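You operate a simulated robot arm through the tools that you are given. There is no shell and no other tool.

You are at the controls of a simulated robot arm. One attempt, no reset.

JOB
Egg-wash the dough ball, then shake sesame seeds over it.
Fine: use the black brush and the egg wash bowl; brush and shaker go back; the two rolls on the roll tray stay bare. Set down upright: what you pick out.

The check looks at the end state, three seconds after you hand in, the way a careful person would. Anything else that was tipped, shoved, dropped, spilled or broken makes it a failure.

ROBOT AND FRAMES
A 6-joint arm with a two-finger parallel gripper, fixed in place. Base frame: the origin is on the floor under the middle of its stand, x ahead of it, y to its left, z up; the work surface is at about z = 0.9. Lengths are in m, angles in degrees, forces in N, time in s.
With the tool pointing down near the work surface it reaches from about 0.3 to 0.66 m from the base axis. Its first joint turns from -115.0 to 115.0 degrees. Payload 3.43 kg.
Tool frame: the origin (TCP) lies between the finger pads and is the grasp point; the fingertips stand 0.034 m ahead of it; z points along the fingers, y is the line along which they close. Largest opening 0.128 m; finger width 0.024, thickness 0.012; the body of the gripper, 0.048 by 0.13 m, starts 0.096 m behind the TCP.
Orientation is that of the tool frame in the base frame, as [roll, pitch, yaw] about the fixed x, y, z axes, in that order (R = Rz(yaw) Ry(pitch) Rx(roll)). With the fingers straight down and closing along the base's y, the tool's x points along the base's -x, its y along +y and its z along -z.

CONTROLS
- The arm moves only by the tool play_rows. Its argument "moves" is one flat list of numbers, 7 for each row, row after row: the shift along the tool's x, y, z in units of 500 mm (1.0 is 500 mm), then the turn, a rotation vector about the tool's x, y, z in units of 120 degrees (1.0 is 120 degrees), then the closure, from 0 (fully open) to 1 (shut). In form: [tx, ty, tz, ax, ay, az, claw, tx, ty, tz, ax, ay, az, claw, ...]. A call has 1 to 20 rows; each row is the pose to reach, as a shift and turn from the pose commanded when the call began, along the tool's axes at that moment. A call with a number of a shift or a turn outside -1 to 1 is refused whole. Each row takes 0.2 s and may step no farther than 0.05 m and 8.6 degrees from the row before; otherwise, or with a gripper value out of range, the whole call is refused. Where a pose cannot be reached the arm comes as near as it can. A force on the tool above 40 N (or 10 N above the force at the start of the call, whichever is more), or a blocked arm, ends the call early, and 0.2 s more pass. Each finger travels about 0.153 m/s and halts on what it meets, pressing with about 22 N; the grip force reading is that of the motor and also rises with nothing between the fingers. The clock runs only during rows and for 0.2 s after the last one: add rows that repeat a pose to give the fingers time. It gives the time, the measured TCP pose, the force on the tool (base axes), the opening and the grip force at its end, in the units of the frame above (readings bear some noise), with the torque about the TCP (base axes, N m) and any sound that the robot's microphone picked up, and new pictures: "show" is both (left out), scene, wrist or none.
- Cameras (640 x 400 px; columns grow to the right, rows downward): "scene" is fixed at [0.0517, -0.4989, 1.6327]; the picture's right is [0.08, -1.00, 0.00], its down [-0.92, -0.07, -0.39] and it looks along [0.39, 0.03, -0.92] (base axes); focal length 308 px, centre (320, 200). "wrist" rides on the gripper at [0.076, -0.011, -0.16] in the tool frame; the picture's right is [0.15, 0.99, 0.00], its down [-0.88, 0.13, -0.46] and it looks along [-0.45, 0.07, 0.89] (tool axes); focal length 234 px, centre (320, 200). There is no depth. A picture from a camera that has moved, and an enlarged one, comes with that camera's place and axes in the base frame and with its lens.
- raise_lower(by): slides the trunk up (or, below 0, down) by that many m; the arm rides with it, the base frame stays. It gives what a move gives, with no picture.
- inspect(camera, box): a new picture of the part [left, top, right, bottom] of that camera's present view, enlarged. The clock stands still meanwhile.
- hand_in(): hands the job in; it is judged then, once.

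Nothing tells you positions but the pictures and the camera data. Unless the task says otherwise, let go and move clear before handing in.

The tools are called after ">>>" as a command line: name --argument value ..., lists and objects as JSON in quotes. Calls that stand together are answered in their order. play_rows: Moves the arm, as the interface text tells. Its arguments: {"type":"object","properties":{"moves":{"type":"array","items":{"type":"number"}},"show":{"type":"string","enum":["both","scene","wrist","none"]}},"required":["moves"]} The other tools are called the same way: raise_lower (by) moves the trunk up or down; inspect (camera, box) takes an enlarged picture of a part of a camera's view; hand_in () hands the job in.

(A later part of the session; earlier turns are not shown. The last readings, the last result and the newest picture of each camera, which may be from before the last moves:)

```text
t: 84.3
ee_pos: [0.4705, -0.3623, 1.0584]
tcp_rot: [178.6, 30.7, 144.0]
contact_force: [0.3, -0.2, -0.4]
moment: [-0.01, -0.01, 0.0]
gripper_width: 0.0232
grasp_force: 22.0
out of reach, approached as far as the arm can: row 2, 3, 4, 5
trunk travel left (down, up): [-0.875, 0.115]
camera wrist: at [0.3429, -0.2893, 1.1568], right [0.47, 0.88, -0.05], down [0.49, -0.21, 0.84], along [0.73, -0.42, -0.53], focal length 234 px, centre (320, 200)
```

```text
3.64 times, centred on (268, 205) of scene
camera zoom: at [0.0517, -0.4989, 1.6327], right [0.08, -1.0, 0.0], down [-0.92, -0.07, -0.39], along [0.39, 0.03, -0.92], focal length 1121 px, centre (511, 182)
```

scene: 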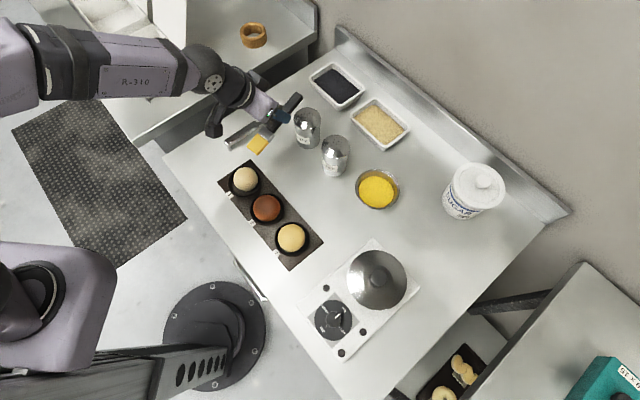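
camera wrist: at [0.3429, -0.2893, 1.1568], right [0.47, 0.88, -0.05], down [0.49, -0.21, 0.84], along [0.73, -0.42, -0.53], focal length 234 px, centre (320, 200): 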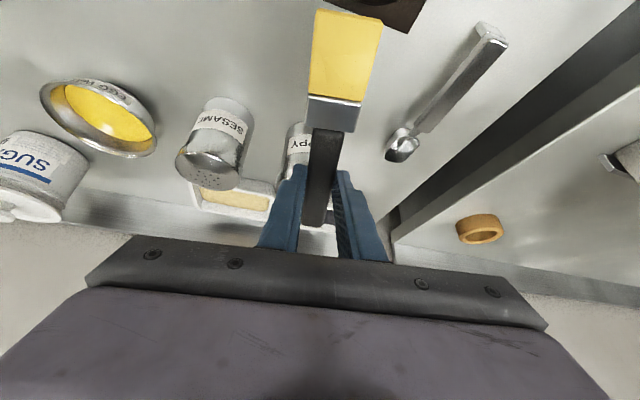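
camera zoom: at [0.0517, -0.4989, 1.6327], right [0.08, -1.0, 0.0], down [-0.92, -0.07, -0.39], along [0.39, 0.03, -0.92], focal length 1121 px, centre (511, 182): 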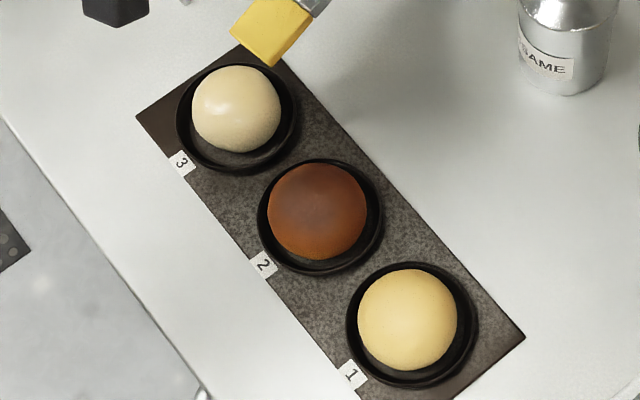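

The gloss is strong, and I'd like the inward and outward faces covered too. I'll lift, turn the tool 90° so the brush lies across the other direction, and hover over the ball again.

>>> play_rows --moves '[-0.02, 0, -0.0346, 0, 0, 0, 1, -0.04, 0, -0.0693, 0, 0, 0, 1, -0.0222, 0.0205, -0.0796, -0.0341, 0, -0.059, 1, -0.0044, 0.0411, -0.0899, -0.0682, 0, -0.1181, 1, 0.0135, 0.0616, -0.1002, -0.1023, 0, -0.1771, 1, 0.0313, 0.0822, -0.1105, -0.1364, 0, -0.2362, 1, 0.0491, 0.1027, -0.1207, -0.1705, 0, -0.2952, 1, 0.0669, 0.1233, -0.131, -0.2045, 0, -0.3543, 1, 0.0847, 0.1438, -0.1413, -0.2386, 0, -0.4133, 1, 0.1025, 0.1644, -0.1516, -0.2727, 0, -0.4724, 1, 0.1204, 0.1849, -0.1619, -0.3068, 0, -0.5314, 1, 0.1382, 0.2055, -0.1722, -0.3409, 0, -0.5905, 1, 0.156, 0.226, -0.1825, -0.375, 0, -0.6495, 1, 0.156, 0.226, -0.1825, -0.375, 0, -0.6495, 1]' --show "both"

>>> inspect --camera "wrist" --box '[260, 0, 430, 120]'

>>> inspect --camera "scene" --box '[205, 135, 295, 205]'

```text
t: 87.3
ee_pos: [0.4442, -0.2028, 1.0978]
tcp_rot: [-179.9, 29.9, -126.0]
contact_force: [0.0, 1.3, -1.2]
moment: [0.02, 0.02, -0.01]
gripper_width: 0.0231
grasp_force: 22.4
out of reach, approached as far as the arm can: row 1, 2
trunk travel left (down, up): [-0.875, 0.115]
camera wrist: at [0.3682, -0.3286, 1.1988], right [-0.88, 0.48, -0.07], down [0.21, 0.51, 0.83], along [0.44, 0.72, -0.55], focal length 234 px, centre (320, 200)
```

scene: 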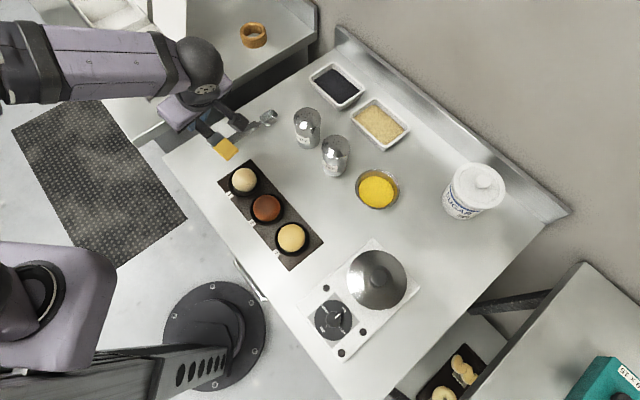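
wrist: 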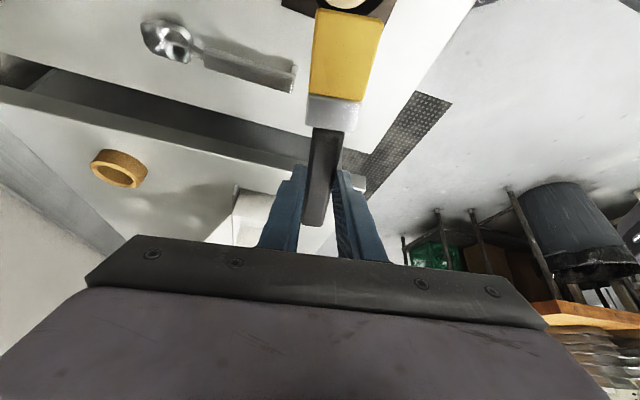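

```text
3.33 times, centred on (345, 60) of wrist
camera zoom: at [0.3682, -0.3286, 1.1988], right [-0.88, 0.48, -0.07], down [0.21, 0.51, 0.83], along [0.44, 0.72, -0.55], focal length 781 px, centre (237, 667)
```

zoom: 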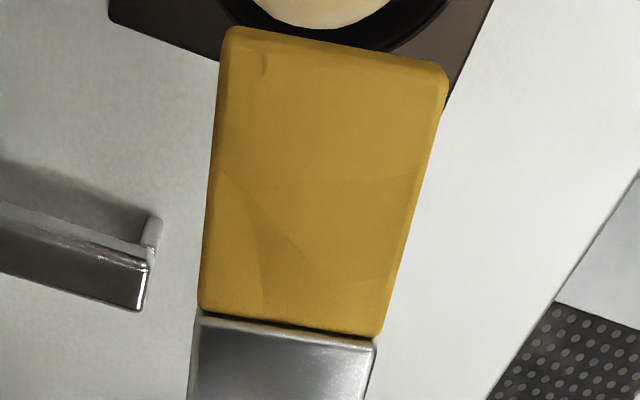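

```text
5.71 times, centred on (250, 170) of scene
camera zoom: at [0.0517, -0.4989, 1.6327], right [0.08, -1.0, 0.0], down [-0.92, -0.07, -0.39], along [0.39, 0.03, -0.92], focal length 1762 px, centre (720, 371)
```

zoom: 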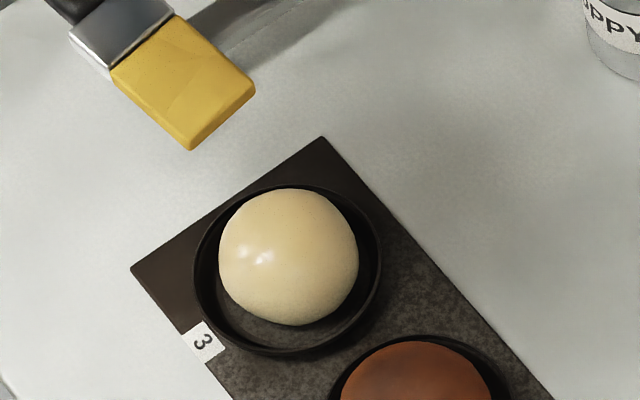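

The ball now reads clearly as egg-washed, light yellow and glossy. I'll tilt a bit more and bring the brush down for cross strokes on the remaining faces.

>>> play_rows --moves '[0.0338, -0.0013, 0.0243, 0, -0.0625, 0, 1, 0.0677, -0.0027, 0.0485, 0, -0.125, 0, 1, 0.1015, -0.004, 0.0728, 0, -0.125, 0, 1, 0.1015, -0.004, 0.0728, 0, -0.125, 0, 1]' --show "none"

>>> inspect --camera "wrist" --box '[260, 0, 430, 120]'

>>> inspect --camera "scene" --box '[205, 135, 295, 205]'

```text
t: 88.3
ee_pos: [0.4307, -0.2248, 1.0425]
tcp_rot: [-179.8, 45.0, -126.1]
contact_force: [-0.5, -0.1, -0.2]
moment: [0.02, 0.02, 0.02]
gripper_width: 0.023
grasp_force: 21.9
trunk travel left (down, up): [-0.875, 0.115]
```

```text
3.33 times, centred on (345, 60) of wrist
camera zoom: at [0.3419, -0.3679, 1.1015], right [-0.86, 0.5, -0.1], down [0.07, 0.32, 0.94], along [0.5, 0.81, -0.31], focal length 781 px, centre (237, 667)
```

zoom: 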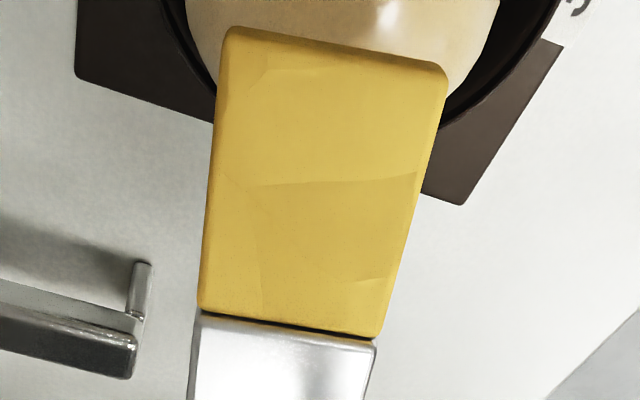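

```text
5.71 times, centred on (250, 170) of scene
camera zoom: at [0.0517, -0.4989, 1.6327], right [0.08, -1.0, 0.0], down [-0.92, -0.07, -0.39], along [0.39, 0.03, -0.92], focal length 1762 px, centre (720, 371)
```

zoom: 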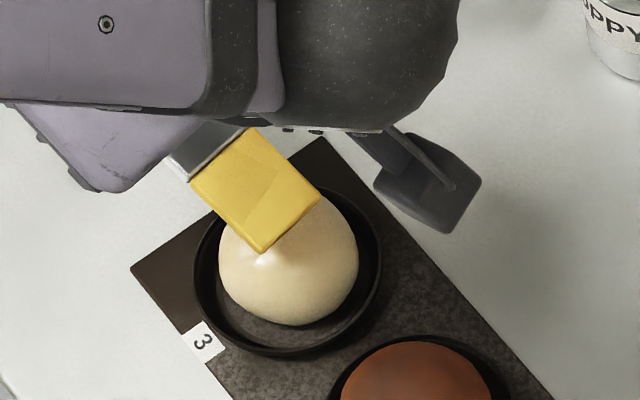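

I'll roll 25° toward the base-facing side and stroke that face.

>>> play_rows --moves '[0, 0.012, 0, 0.0694, 0, 0, 1, 0.0057, 0.024, 0.0057, 0.1389, 0, 0, 1, 0.0141, 0.0344, 0.0141, 0.2083, 0, 0, 1, 0.0236, 0.0344, 0.0236, 0.2083, 0, 0, 1, 0.0264, 0.0344, 0.0264, 0.2083, 0, 0, 1, 0.0279, 0.0344, 0.0279, 0.2083, 0, 0, 1, 0.0171, 0.0344, 0.0341, 0.2083, 0, 0, 1, 0.0079, 0.0344, 0.0419, 0.2083, 0, 0, 1, 0.0001, 0.0344, 0.051, 0.2083, 0, 0, 1, -0.0061, 0.0344, 0.0618, 0.2083, 0, 0, 1, -0.009, 0.0344, 0.0701, 0.2083, 0, 0, 1, -0.0061, 0.0344, 0.0618, 0.2083, 0, 0, 1, 0.0005, 0.0344, 0.0515, 0.2083, 0, 0, 1, 0.0085, 0.0344, 0.0425, 0.2083, 0, 0, 1, 0.0177, 0.0344, 0.0347, 0.2083, 0, 0, 1, 0.0285, 0.0344, 0.0285, 0.2083, 0, 0, 1, 0.0177, 0.0344, 0.0347, 0.2083, 0, 0, 1, 0.0085, 0.0344, 0.0425, 0.2083, 0, 0, 1]' --show "none"

>>> inspect --camera "scene" --box '[205, 135, 295, 205]'

>>> inspect --camera "wrist" --box '[260, 0, 430, 120]'

```text
t: 92.1
ee_pos: [0.4238, -0.2056, 1.0229]
tcp_rot: [-155.1, 45.0, -126.1]
contact_force: [-0.5, 0.0, -0.2]
moment: [0.02, -0.04, 0.01]
gripper_width: 0.0228
grasp_force: 21.7
trunk travel left (down, up): [-0.875, 0.115]
```

```text
5.71 times, centred on (250, 170) of scene
camera zoom: at [0.0517, -0.4989, 1.6327], right [0.08, -1.0, 0.0], down [-0.92, -0.07, -0.39], along [0.39, 0.03, -0.92], focal length 1762 px, centre (720, 371)
```

zoom: 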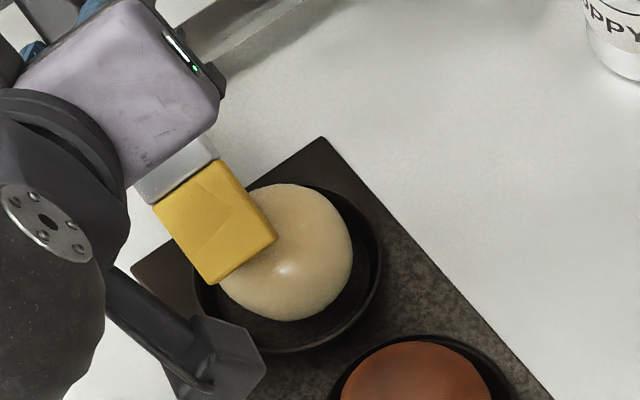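

```text
3.33 times, centred on (345, 60) of wrist
camera zoom: at [0.2839, -0.3019, 1.0756], right [-0.61, 0.68, -0.4], down [-0.03, 0.48, 0.88], along [0.79, 0.55, -0.27], focal length 781 px, centre (237, 667)
```

zoom: 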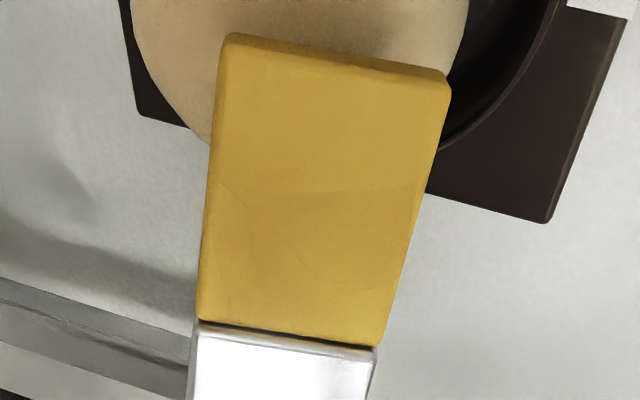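

Now the opposite face with a -25° roll.

>>> play_rows --moves '[-0.0212, -0.009, -0.0192, -0.0694, 0, 0, 1, -0.0255, -0.0278, -0.0214, -0.1389, 0, 0, 1, -0.0255, -0.0446, -0.0198, -0.2083, 0, 0, 1, -0.0226, -0.0604, -0.0156, -0.2778, 0, 0, 1, -0.0156, -0.0718, -0.0118, -0.3472, 0, 0, 1, -0.0014, -0.0768, -0.0002, -0.4167, 0, 0, 1, 0.0127, -0.0708, 0.0128, -0.4167, 0, 0, 1, 0.017, -0.069, 0.0166, -0.4167, 0, 0, 1, 0.0198, -0.0678, 0.019, -0.4167, 0, 0, 1]' --show "none"

>>> inspect --camera "scene" --box '[205, 135, 295, 205]'

>>> inspect --camera "wrist" --box '[260, 0, 430, 120]'

```text
t: 94.1
ee_pos: [0.4446, -0.2349, 1.0205]
tcp_rot: [155.0, 44.9, -126.0]
contact_force: [0.5, 0.3, -1.1]
moment: [-0.05, -0.03, -0.01]
gripper_width: 0.023
grasp_force: 21.9
trunk travel left (down, up): [-0.875, 0.115]
```

```text
5.71 times, centred on (250, 170) of scene
camera zoom: at [0.0517, -0.4989, 1.6327], right [0.08, -1.0, 0.0], down [-0.92, -0.07, -0.39], along [0.39, 0.03, -0.92], focal length 1762 px, centre (720, 371)
```

zoom: 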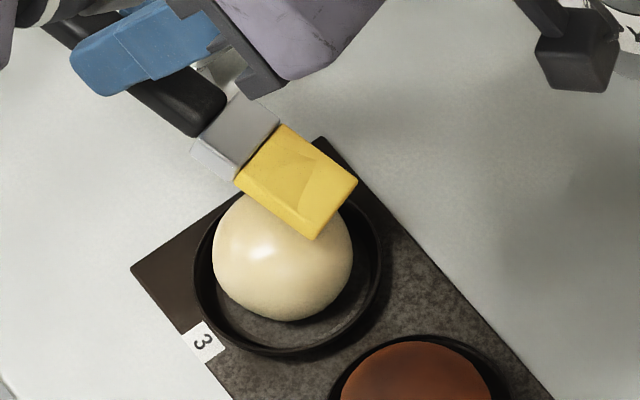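

```text
3.33 times, centred on (345, 60) of wrist
camera zoom: at [0.4185, -0.4056, 1.0661], right [-0.96, 0.21, 0.19], down [0.23, 0.19, 0.95], along [0.16, 0.96, -0.23], focal length 781 px, centre (237, 667)
```

zoom: 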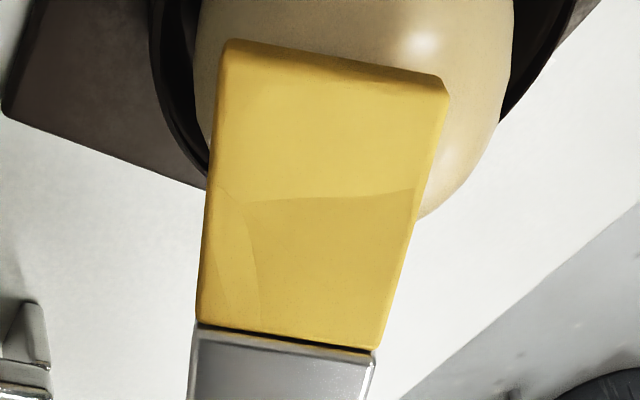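

Not quite touching yet, so I'll press down a few more millimetres.

>>> play_rows --moves '[0.0028, -0.0012, 0.0026, 0, 0, 0, 1, 0.0057, -0.0024, 0.0051, 0, 0, 0, 1, 0.0071, -0.003, 0.0064, 0, 0, 0, 1]' --show "none"

```text
t: 94.9
ee_pos: [0.4465, -0.2369, 1.0144]
tcp_rot: [155.0, 44.9, -126.1]
contact_force: [0.1, 0.3, -0.2]
moment: [-0.02, 0.02, -0.02]
gripper_width: 0.0231
grasp_force: 22.2
trunk travel left (down, up): [-0.875, 0.115]
```

Still no force, so I'll look before going lower.

>>> inspect --camera "scene" --box '[205, 135, 295, 205]'

>>> inspect --camera "wrist" --box '[260, 0, 430, 120]'

```text
5.71 times, centred on (250, 170) of scene
camera zoom: at [0.0517, -0.4989, 1.6327], right [0.08, -1.0, 0.0], down [-0.92, -0.07, -0.39], along [0.39, 0.03, -0.92], focal length 1762 px, centre (720, 371)
```

zoom: 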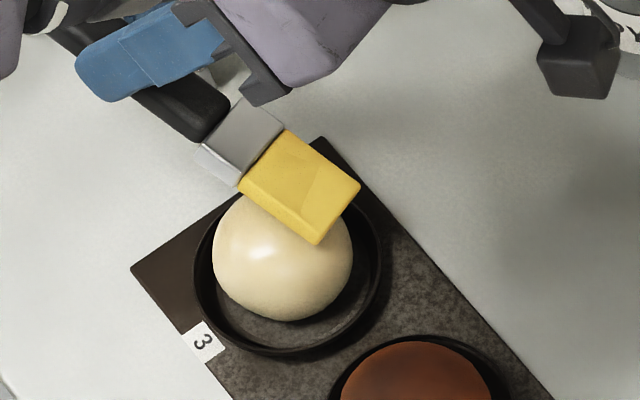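

```text
3.33 times, centred on (345, 60) of wrist
camera zoom: at [0.4188, -0.4057, 1.0609], right [-0.96, 0.21, 0.19], down [0.23, 0.19, 0.95], along [0.16, 0.96, -0.23], focal length 781 px, centre (237, 667)
```

zoom: 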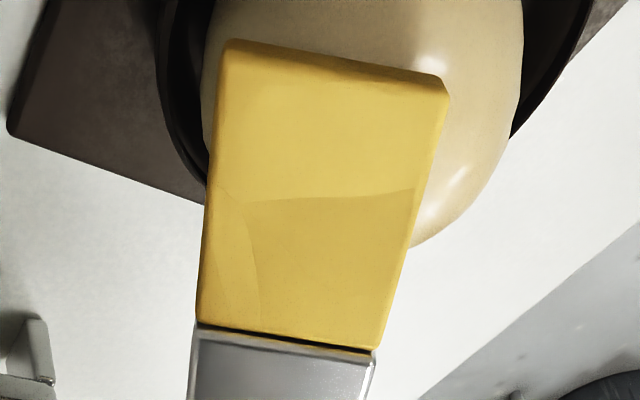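

I'll go a little lower and make the last strokes on this face.

>>> play_rows --moves '[0.0042, -0.0018, 0.0038, 0, 0, 0, 1, 0.0071, -0.003, 0.0064, 0, 0, 0, 1, -0.0035, -0.0057, 0.0122, 0, 0, 0, 1, -0.0127, -0.009, 0.0192, 0, 0, 0, 1, -0.0205, -0.0128, 0.0276, 0, 0, 0, 1, -0.0269, -0.0173, 0.0372, 0, 0, 0, 1, -0.0297, -0.0209, 0.0448, 0, 0, 0, 1, -0.0269, -0.0173, 0.0372, 0, 0, 0, 1, -0.0205, -0.0128, 0.0276, 0, 0, 0, 1, -0.0127, -0.009, 0.0192, 0, 0, 0, 1, -0.0035, -0.0057, 0.0122, 0, 0, 0, 1, 0.0071, -0.003, 0.0064, 0, 0, 0, 1, -0.0035, -0.0057, 0.0122, 0, 0, 0, 1, -0.0127, -0.009, 0.0192, 0, 0, 0, 1]' --show "none"

>>> inspect --camera "scene" --box '[205, 135, 295, 205]'

>>> inspect --camera "wrist" --box '[260, 0, 430, 120]'

```text
t: 97.9
ee_pos: [0.4528, -0.2253, 1.0112]
tcp_rot: [155.0, 45.0, -126.1]
contact_force: [-0.1, -0.1, -0.8]
moment: [-0.01, 0.05, -0.02]
gripper_width: 0.0229
grasp_force: 22.7
trunk travel left (down, up): [-0.875, 0.115]
```

```text
5.71 times, centred on (250, 170) of scene
camera zoom: at [0.0517, -0.4989, 1.6327], right [0.08, -1.0, 0.0], down [-0.92, -0.07, -0.39], along [0.39, 0.03, -0.92], focal length 1762 px, centre (720, 371)
```

zoom: 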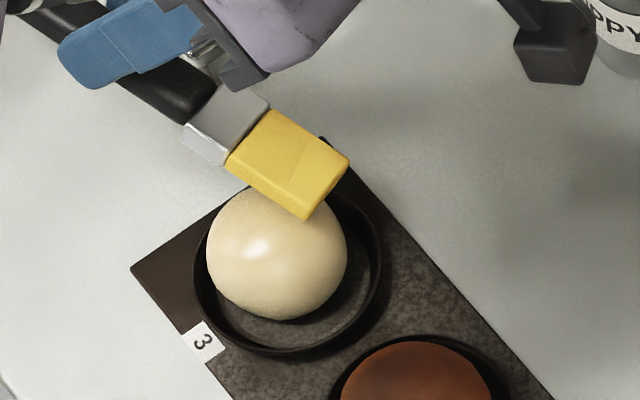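

```text
3.33 times, centred on (345, 60) of wrist
camera zoom: at [0.4262, -0.3957, 1.0579], right [-0.96, 0.21, 0.19], down [0.23, 0.19, 0.95], along [0.16, 0.96, -0.23], focal length 781 px, centre (237, 667)
```

zoom: 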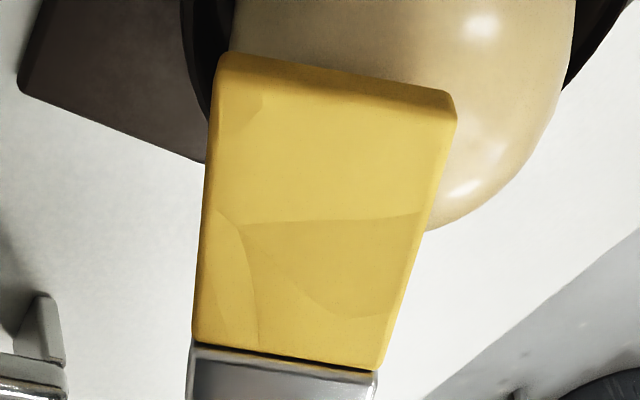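

The flank is brushed. I'll lift clear and check the result without obstruction.

>>> play_rows --moves '[-0.0283, 0.012, -0.0256, 0, 0, 0, 1, -0.0707, 0.0326, -0.0316, 0.0694, 0, 0, 1, -0.106, 0.0462, -0.033, 0.1389, 0, 0, 1, -0.1343, 0.0516, -0.0304, 0.2083, 0, 0, 1, -0.1343, 0.0516, -0.0304, 0.2083, 0, 0, 1]' --show "both"

>>> inspect --camera "scene" --box '[232, 165, 262, 195]'

>>> inspect --camera "scene" --box '[210, 150, 325, 260]'

>>> inspect --camera "wrist" --box '[260, 0, 430, 120]'

```text
t: 99.1
ee_pos: [0.4563, -0.1928, 1.0759]
tcp_rot: [-180.0, 44.9, -126.1]
contact_force: [1.1, 0.2, -0.1]
moment: [0.01, -0.02, -0.02]
gripper_width: 0.0232
grasp_force: 22.3
trunk travel left (down, up): [-0.875, 0.115]
camera wrist: at [0.3682, -0.3348, 1.1364], right [-0.86, 0.5, -0.1], down [0.07, 0.32, 0.94], along [0.51, 0.8, -0.31], focal length 234 px, centre (320, 200)
```

scene: 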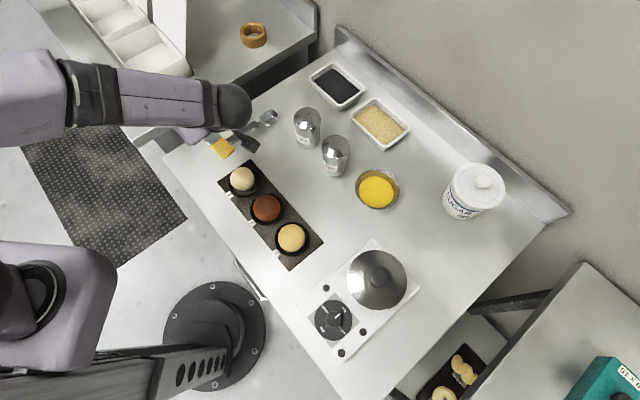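
wrist: 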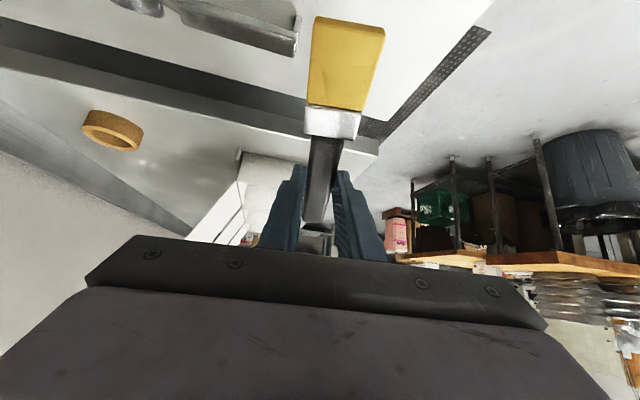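

```text
13.33 times, centred on (247, 180) of scene
camera zoom: at [0.0517, -0.4989, 1.6327], right [0.08, -1.0, 0.0], down [-0.92, -0.07, -0.39], along [0.39, 0.03, -0.92], focal length 4111 px, centre (1293, 467)
```

zoom: 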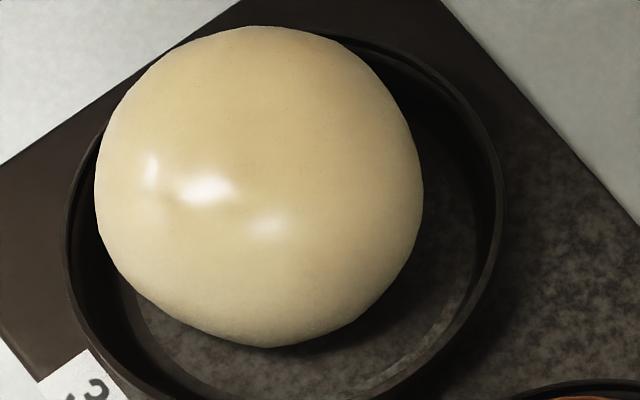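

```text
3.64 times, centred on (268, 205) of scene
camera zoom: at [0.0517, -0.4989, 1.6327], right [0.08, -1.0, 0.0], down [-0.92, -0.07, -0.39], along [0.39, 0.03, -0.92], focal length 1121 px, centre (511, 182)
```

zoom: 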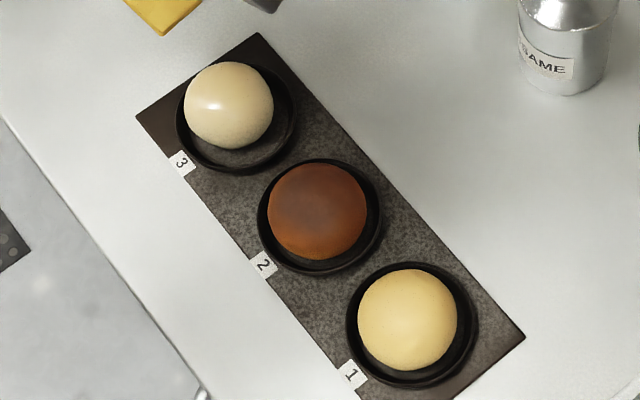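

```text
3.33 times, centred on (345, 60) of wrist
camera zoom: at [0.3682, -0.3348, 1.1364], right [-0.86, 0.5, -0.1], down [0.07, 0.32, 0.94], along [0.51, 0.8, -0.31], focal length 781 px, centre (237, 667)
```

zoom: 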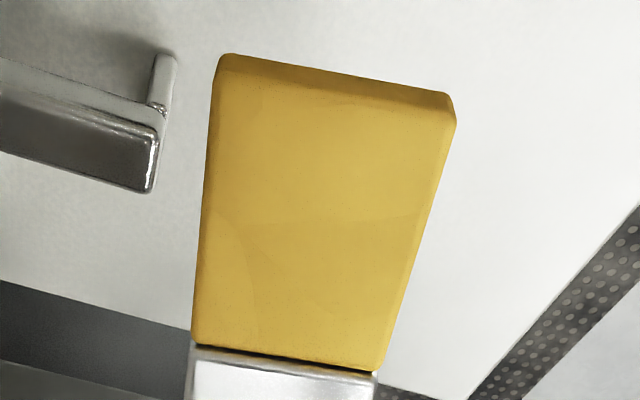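

The dough ball has a decent even wash now, but I'd like one more firm pass along the centre. I'll steepen the tilt to 60° to counter the brush's rotation in the grip.

>>> play_rows --moves '[0.0276, 0.0025, 0.0009, 0, -0.0625, 0, 1, 0.0553, 0.005, 0.0018, 0, -0.125, 0, 1, 0.0829, 0.0076, 0.0028, 0, -0.125, 0, 1, 0.0829, 0.0076, 0.0028, 0, -0.125, 0, 1]' --show "both"

>>> inspect --camera "scene" --box '[205, 135, 295, 205]'

>>> inspect --camera "wrist" --box '[260, 0, 430, 120]'

```text
t: 100.1
ee_pos: [0.4362, -0.2123, 1.0481]
tcp_rot: [180.0, 60.1, -126.1]
contact_force: [0.3, -0.2, -0.3]
moment: [-0.02, 0.02, 0.01]
gripper_width: 0.0231
grasp_force: 21.8
trunk travel left (down, up): [-0.875, 0.115]
camera wrist: at [0.3423, -0.3628, 1.0615], right [-0.84, 0.52, -0.13], down [-0.08, 0.11, 0.99], along [0.53, 0.84, -0.06], focal length 234 px, centre (320, 200)
```

scene: 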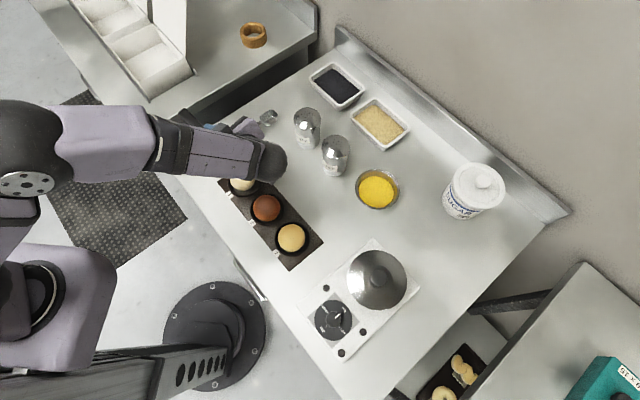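
wrist: 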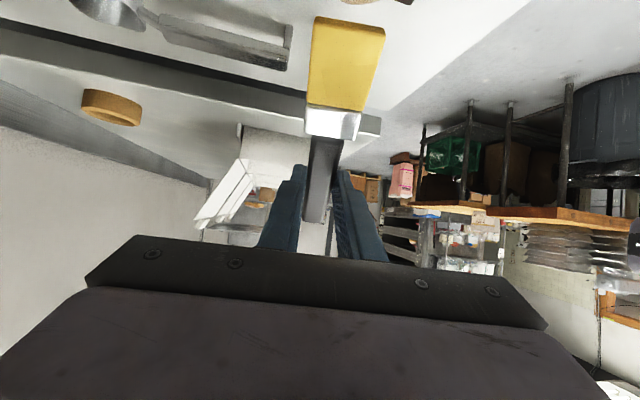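

```text
5.71 times, centred on (250, 170) of scene
camera zoom: at [0.0517, -0.4989, 1.6327], right [0.08, -1.0, 0.0], down [-0.92, -0.07, -0.39], along [0.39, 0.03, -0.92], focal length 1762 px, centre (720, 371)
```

zoom: 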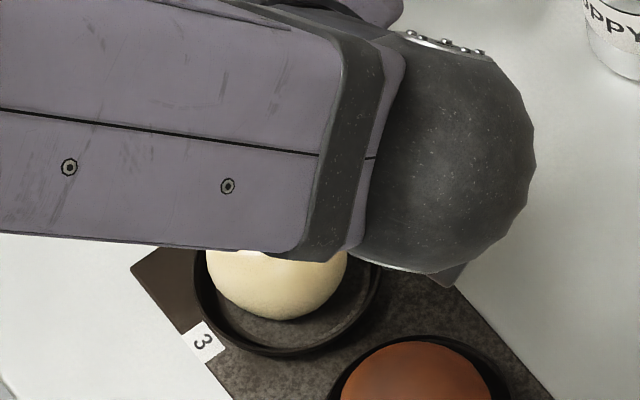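

```text
3.33 times, centred on (345, 60) of wrist
camera zoom: at [0.3423, -0.3628, 1.0615], right [-0.84, 0.52, -0.13], down [-0.08, 0.11, 0.99], along [0.53, 0.84, -0.06], focal length 781 px, centre (237, 667)
```

zoom: 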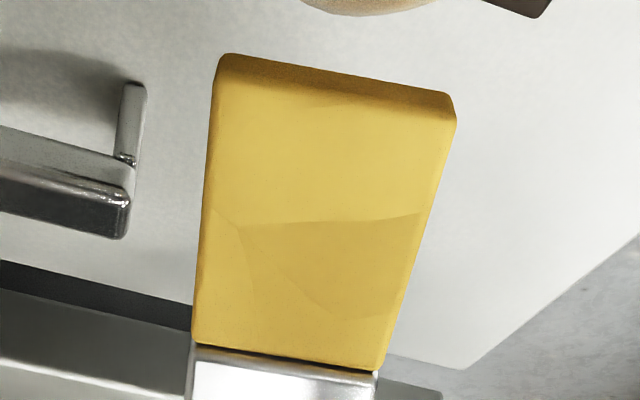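

The arm blocks the scene view, but the wrist view shows the ball just beyond the tip. I'll move in over the crown and find contact.

>>> play_rows --moves '[0.0147, 0, -0.0054, 0, 0, 0, 1, 0.0293, 0, -0.0108, 0, 0, 0, 1, 0.0362, 0, -0.0068, 0, 0, 0, 1, 0.0397, 0, -0.0048, 0, 0, 0, 1, 0.0397, 0, -0.0048, 0, 0, 0, 1]' --show "none"

>>> inspect --camera "wrist" --box '[260, 0, 430, 120]'

```text
t: 101.3
ee_pos: [0.4304, -0.2228, 1.0317]
tcp_rot: [-179.7, 60.0, -126.0]
contact_force: [0.8, -0.4, 5.8]
moment: [-0.45, 0.13, 0.03]
gripper_width: 0.0232
grasp_force: 21.8
trunk travel left (down, up): [-0.875, 0.115]
```

```text
3.33 times, centred on (345, 60) of wrist
camera zoom: at [0.3355, -0.3721, 1.0463], right [-0.84, 0.52, -0.13], down [-0.08, 0.12, 0.99], along [0.53, 0.84, -0.06], focal length 781 px, centre (237, 667)
```

zoom: 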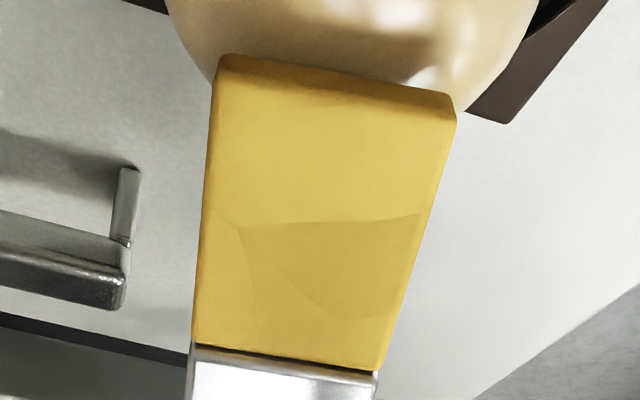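

Contact at about 6 N. I'll do back-and-forth strokes along this direction.

>>> play_rows --moves '[-0.0051, 0, 0.0109, 0, 0, 0, 1, -0.0089, 0, 0.0226, 0, 0, 0, 1, -0.0101, 0, 0.0311, 0, 0, 0, 1, -0.0089, 0, 0.0226, 0, 0, 0, 1, -0.0046, 0, 0.0112, 0, 0, 0, 1, 0.0005, 0, 0.0003, 0, 0, 0, 1, 0.0074, 0, -0.0096, 0, 0, 0, 1, 0.0156, 0, -0.0187, 0, 0, 0, 1, 0.0224, 0, -0.024, 0, 0, 0, 1, 0.0156, 0, -0.0187, 0, 0, 0, 1, 0.0079, 0, -0.0093, 0, 0, 0, 1, 0.001, 0, 0.0006, 0, 0, 0, 1, -0.0041, 0, 0.0115, 0, 0, 0, 1, -0.0079, 0, 0.0232, 0, 0, 0, 1, -0.0041, 0, 0.0115, 0, 0, 0, 1, 0.0015, 0, 0.0009, 0, 0, 0, 1, 0.0084, 0, -0.009, 0, 0, 0, 1, 0.0161, 0, -0.0184, 0, 0, 0, 1, 0.0084, 0, -0.009, 0, 0, 0, 1, 0.0015, 0, 0.0009, 0, 0, 0, 1]' --show "none"

>>> inspect --camera "wrist" --box '[260, 0, 430, 120]'

```text
t: 105.5
ee_pos: [0.4305, -0.2211, 1.031]
tcp_rot: [-180.0, 60.0, -126.1]
contact_force: [-0.6, 0.1, 0.3]
moment: [0.02, 0.0, -0.03]
gripper_width: 0.023
grasp_force: 22.1
trunk travel left (down, up): [-0.875, 0.115]
```

```text
3.33 times, centred on (345, 60) of wrist
camera zoom: at [0.3357, -0.3719, 1.0449], right [-0.84, 0.52, -0.13], down [-0.08, 0.11, 0.99], along [0.53, 0.84, -0.06], focal length 781 px, centre (237, 667)
```

zoom: 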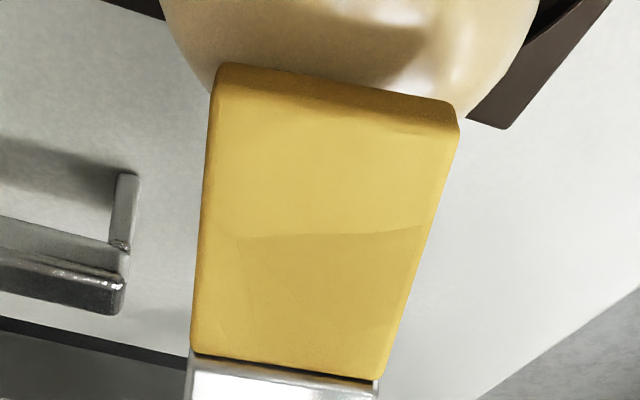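

I'll lift, reduce the tilt and inspect the dough.

>>> play_rows --moves '[-0.0346, 0, -0.02, 0, 0, 0, 1, -0.0793, 0, -0.0227, 0, 0.0625, 0, 1, -0.1239, 0, -0.0254, 0, 0.125, 0, 1, -0.1599, 0, -0.023, 0, 0.1875, 0, 1, -0.1599, 0, -0.023, 0, 0.25, 0, 1, -0.1599, 0, -0.023, 0, 0.25, 0, 1]' --show "both"

>>> inspect --camera "scene" --box '[232, 165, 262, 195]'

>>> inspect --camera "scene" --box '[210, 150, 325, 260]'

>>> inspect --camera "wrist" --box '[260, 0, 430, 120]'

```text
t: 106.9
ee_pos: [0.4467, -0.1977, 1.1049]
tcp_rot: [180.0, 29.8, -126.1]
contact_force: [-1.3, 0.1, -0.7]
moment: [0.01, 0.01, 0.0]
gripper_width: 0.0232
grasp_force: 21.9
trunk travel left (down, up): [-0.875, 0.115]
camera wrist: at [0.3712, -0.3231, 1.2062], right [-0.87, 0.48, -0.07], down [0.21, 0.51, 0.83], along [0.44, 0.71, -0.55], focal length 234 px, centre (320, 200)
```

scene: 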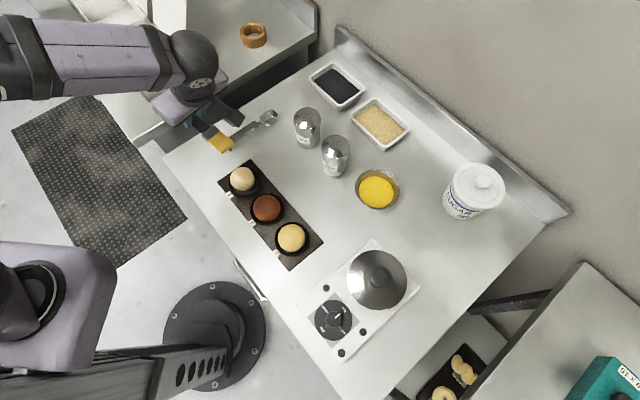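
wrist: 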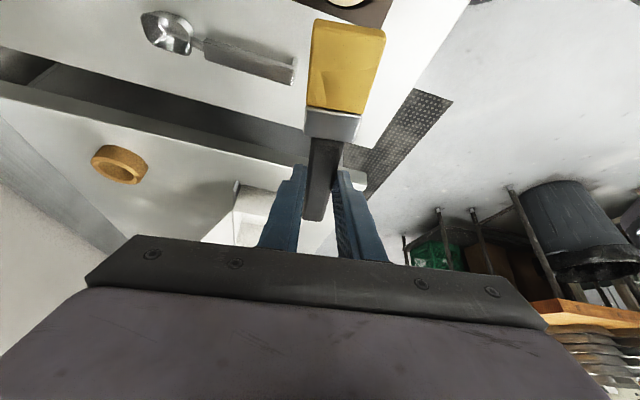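

```text
13.33 times, centred on (247, 180) of scene
camera zoom: at [0.0517, -0.4989, 1.6327], right [0.08, -1.0, 0.0], down [-0.92, -0.07, -0.39], along [0.39, 0.03, -0.92], focal length 4111 px, centre (1293, 467)
```

zoom: 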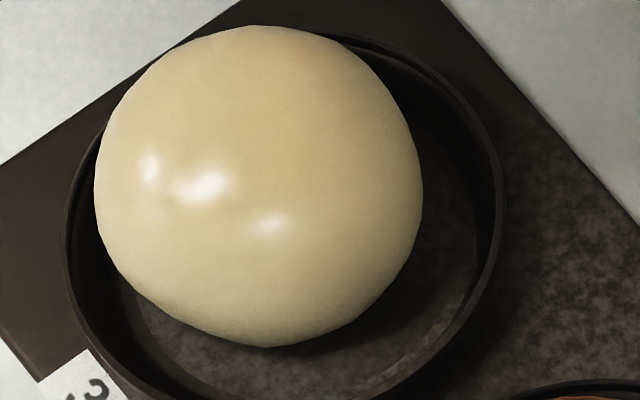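

```text
3.64 times, centred on (268, 205) of scene
camera zoom: at [0.0517, -0.4989, 1.6327], right [0.08, -1.0, 0.0], down [-0.92, -0.07, -0.39], along [0.39, 0.03, -0.92], focal length 1121 px, centre (511, 182)
```

zoom: 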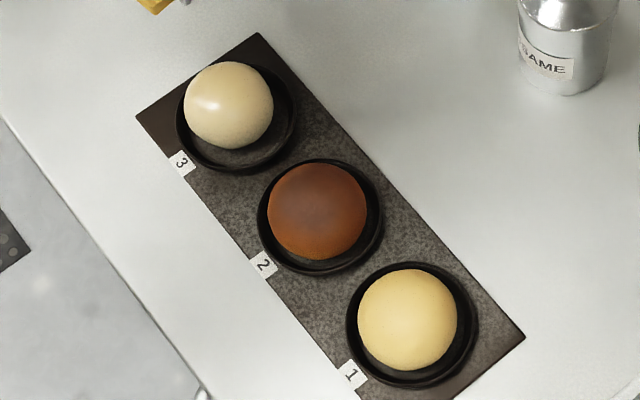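

```text
3.33 times, centred on (345, 60) of wrist
camera zoom: at [0.3712, -0.3231, 1.2062], right [-0.87, 0.48, -0.07], down [0.21, 0.51, 0.83], along [0.44, 0.71, -0.55], focal length 781 px, centre (237, 667)
```

zoom: 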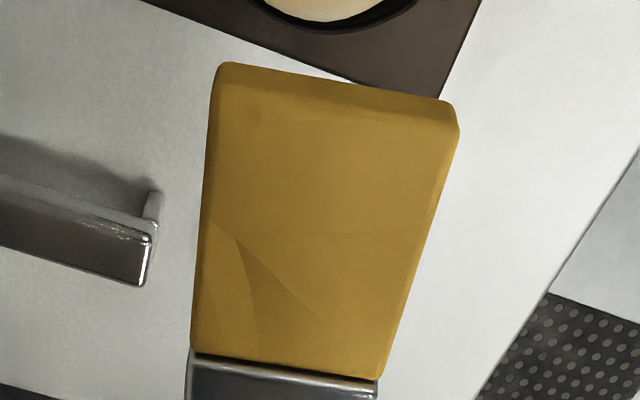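

The wash is deepening gradually. I'll do one more pass with a 12° roll at the 60° tilt for good measure.

>>> play_rows --moves '[0.0344, 0.0018, 0.0218, 0.025, -0.0625, 0.0065, 1, 0.0689, 0.0036, 0.0435, 0.05, -0.125, 0.0131, 1, 0.1033, 0.0054, 0.0653, 0.075, -0.1875, 0.0196, 1, 0.1377, 0.0072, 0.087, 0.1, -0.25, 0.0262, 1, 0.1377, 0.0072, 0.087, 0.1, -0.25, 0.0262, 1]' --show "none"

>>> inspect --camera "wrist" --box '[260, 0, 430, 120]'

```text
t: 108.1
ee_pos: [0.4227, -0.2268, 1.0328]
tcp_rot: [-167.4, 60.1, -125.8]
contact_force: [0.3, 0.5, -0.9]
moment: [0.0, -0.01, -0.01]
gripper_width: 0.0232
grasp_force: 21.9
trunk travel left (down, up): [-0.875, 0.115]
```

```text
3.33 times, centred on (345, 60) of wrist
camera zoom: at [0.3008, -0.3551, 1.0466], right [-0.72, 0.66, -0.23], down [-0.14, 0.2, 0.97], along [0.68, 0.73, -0.05], focal length 781 px, centre (237, 667)
```

zoom: 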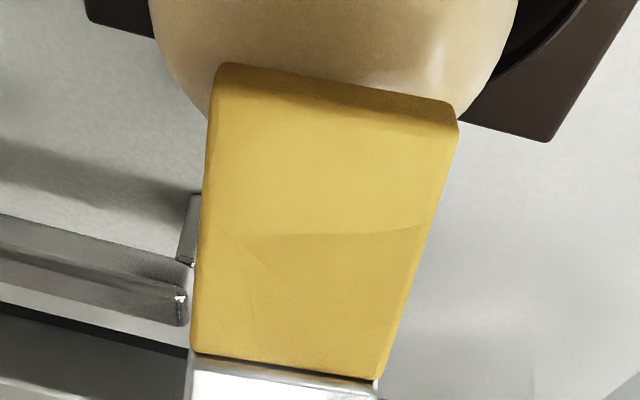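

Positioned over the crown. I'll make two outward strokes that settle gently deeper, then lift.

>>> play_rows --moves '[0.0104, 0.0012, 0.0059, 0, 0, 0, 1, 0.0165, 0.002, 0.0093, 0, 0, 0, 1, 0.0087, 0.0039, 0.0185, 0, 0, 0, 1, 0.0024, 0.0061, 0.0285, 0, 0, 0, 1, -0.0024, 0.0084, 0.0393, 0, 0, 0, 1, -0.0058, 0.0108, 0.0509, 0, 0, 0, 1, -0.0063, 0.0127, 0.0596, 0, 0, 0, 1, -0.0315, 0.0097, 0.0454, 0, 0, 0, 1, -0.0189, 0.0035, 0.0164, 0, 0, 0, 1, 0.0055, -0.0003, -0.0014, 0, 0, 0, 1, 0.0219, 0.0017, 0.0079, 0, 0, 0, 1, 0.0122, 0.0043, 0.0204, 0, 0, 0, 1, 0.0058, 0.0065, 0.0304, 0, 0, 0, 1, 0.0011, 0.0088, 0.0413, 0, 0, 0, 1, -0.0023, 0.0112, 0.0529, 0, 0, 0, 1, -0.0413, 0.0066, 0.0309, 0, 0, 0, 1, -0.076, 0.0024, 0.0113, 0, 0, 0, 1]' --show "none"

>>> inspect --camera "wrist" --box '[260, 0, 430, 120]'

>>> inspect --camera "scene" --box '[205, 135, 295, 205]'

```text
t: 111.7
ee_pos: [0.435, -0.2077, 1.0628]
tcp_rot: [-167.7, 60.1, -126.0]
contact_force: [0.8, 0.2, -1.4]
moment: [-0.01, 0.01, 0.0]
gripper_width: 0.0228
grasp_force: 21.9
trunk travel left (down, up): [-0.875, 0.115]
```

```text
3.33 times, centred on (345, 60) of wrist
camera zoom: at [0.3146, -0.3361, 1.0761], right [-0.72, 0.66, -0.23], down [-0.14, 0.2, 0.97], along [0.68, 0.73, -0.05], focal length 781 px, centre (237, 667)
```

zoom: 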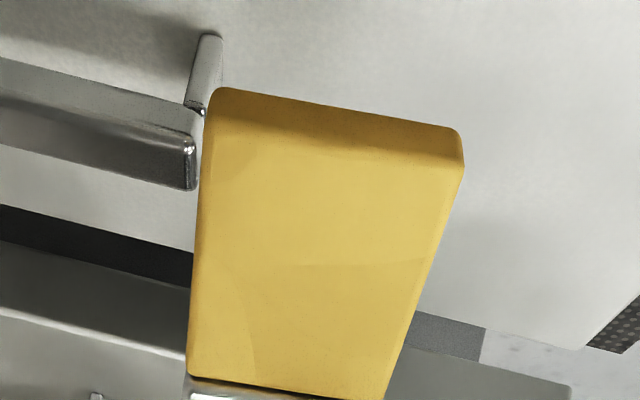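

```text
5.71 times, centred on (250, 170) of scene
camera zoom: at [0.0517, -0.4989, 1.6327], right [0.08, -1.0, 0.0], down [-0.92, -0.07, -0.39], along [0.39, 0.03, -0.92], focal length 1762 px, centre (720, 371)
```

zoom: 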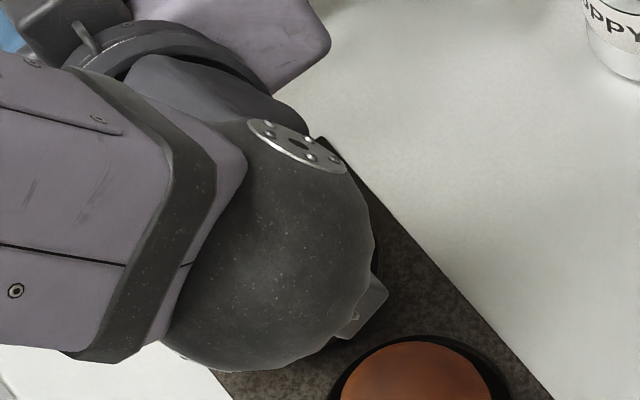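

The brush has now rotated about 33° in the grip, so that's enough brushing. I'll lift, straighten up and look at the finished wash.

>>> play_rows --moves '[-0.0277, -0.0033, -0.0156, 0, 0, 0, 1, -0.0554, -0.0066, -0.0313, -0.025, 0.0563, -0.0059, 1, -0.0832, -0.01, -0.0469, -0.05, 0.1125, -0.0118, 1, -0.1109, -0.0133, -0.0626, -0.075, 0.1688, -0.0177, 1, -0.1386, -0.0166, -0.0782, -0.1, 0.225, -0.0236, 1, -0.1386, -0.0166, -0.0782, -0.1, 0.225, -0.0236, 1]' --show "both"

>>> inspect --camera "scene" --box '[232, 165, 262, 195]'

>>> inspect --camera "scene" --box '[210, 150, 325, 260]'

>>> inspect --camera "wrist" --box '[260, 0, 430, 120]'

```text
t: 113.1
ee_pos: [0.4356, -0.2079, 1.1432]
tcp_rot: [180.0, 33.0, -126.1]
contact_force: [0.4, -0.1, -0.1]
moment: [0.02, 0.01, 0.0]
gripper_width: 0.0231
grasp_force: 21.8
trunk travel left (down, up): [-0.875, 0.115]
camera wrist: at [0.3567, -0.3361, 1.2365], right [-0.87, 0.48, -0.08], down [0.18, 0.47, 0.86], along [0.45, 0.74, -0.5], focal length 234 px, centre (320, 200)
```

scene: 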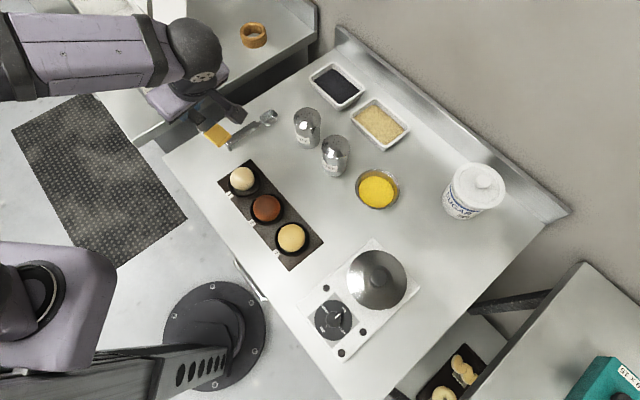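
wrist: 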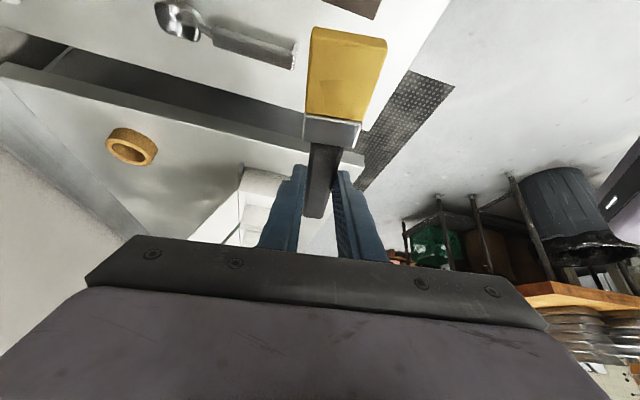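

```text
13.33 times, centred on (247, 180) of scene
camera zoom: at [0.0517, -0.4989, 1.6327], right [0.08, -1.0, 0.0], down [-0.92, -0.07, -0.39], along [0.39, 0.03, -0.92], focal length 4111 px, centre (1293, 467)
```

zoom: 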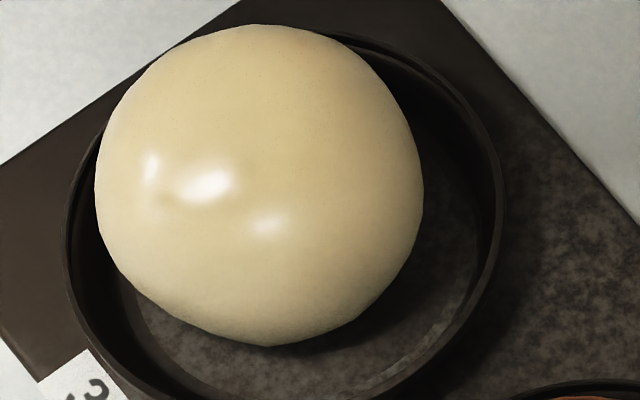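

```text
3.64 times, centred on (268, 205) of scene
camera zoom: at [0.0517, -0.4989, 1.6327], right [0.08, -1.0, 0.0], down [-0.92, -0.07, -0.39], along [0.39, 0.03, -0.92], focal length 1121 px, centre (511, 182)
```

zoom: 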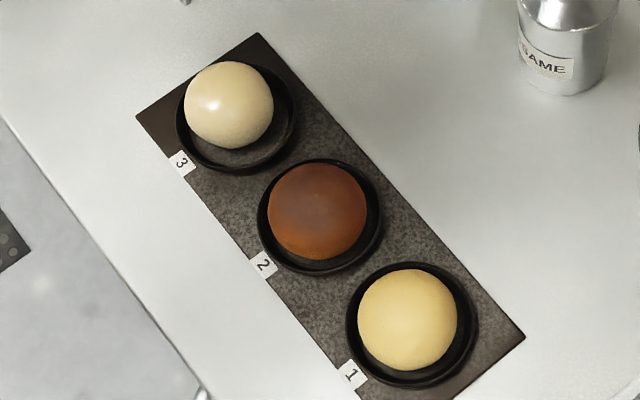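

```text
3.33 times, centred on (345, 60) of wrist
camera zoom: at [0.3567, -0.3361, 1.2365], right [-0.87, 0.48, -0.08], down [0.18, 0.47, 0.86], along [0.45, 0.74, -0.5], focal length 781 px, centre (237, 667)
```

zoom: 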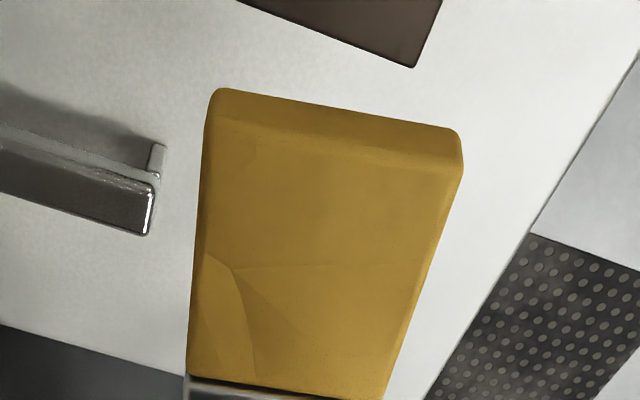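

The dough is evenly glazed; rolls 1 and 2 are still bare. Now I'll return the brush: move above its original spot with the tool tilted so the brush hangs flat.

>>> play_rows --moves '[0.055, -0.0217, -0.0229, 0.0051, 0, 0.0079, 1, 0.1101, -0.0435, -0.0458, 0.0102, 0, 0.0157, 1, 0.1652, -0.0652, -0.0686, 0.0153, 0, 0.0236, 1, 0.2202, -0.0869, -0.0915, 0.0204, 0, 0.0314, 1, 0.2753, -0.1086, -0.1144, 0.0255, 0, 0.0393, 1, 0.3303, -0.1304, -0.1373, 0.0306, 0, 0.0472, 1, 0.3854, -0.1521, -0.1601, 0.0357, 0, 0.055, 1, 0.4404, -0.1738, -0.183, 0.0408, 0, 0.0629, 1, 0.4404, -0.1738, -0.183, 0.0408, 0, 0.0629, 1]' --show "both"

>>> inspect --camera "scene" --box '[270, 130, 390, 240]'

```text
t: 115.1
ee_pos: [0.3685, -0.4466, 1.1017]
tcp_rot: [-179.9, 32.9, -135.1]
contact_force: [0.7, -0.4, 0.8]
moment: [-0.01, 0.01, 0.02]
gripper_width: 0.0232
grasp_force: 22.7
trunk travel left (down, up): [-0.875, 0.115]
camera wrist: at [0.2701, -0.5619, 1.1938], right [-0.78, 0.61, -0.08], down [0.26, 0.44, 0.86], along [0.56, 0.66, -0.5], focal length 234 px, centre (320, 200)
```

scene: 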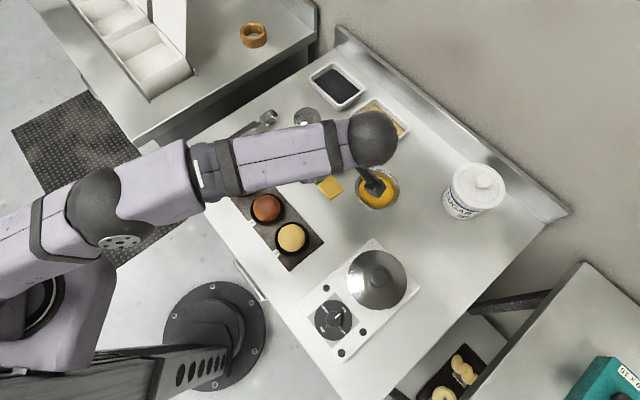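
wrist: 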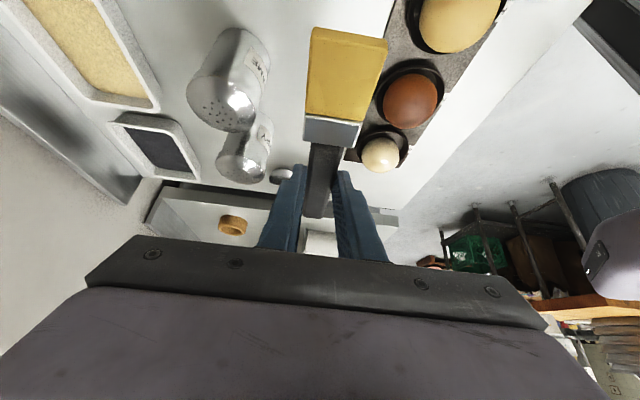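

```text
3.64 times, centred on (330, 185) of scene
camera zoom: at [0.0517, -0.4989, 1.6327], right [0.08, -1.0, 0.0], down [-0.92, -0.07, -0.39], along [0.39, 0.03, -0.92], focal length 1121 px, centre (284, 254)
```

zoom: 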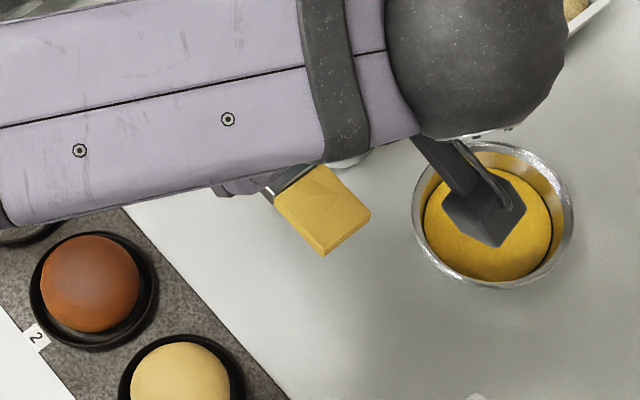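

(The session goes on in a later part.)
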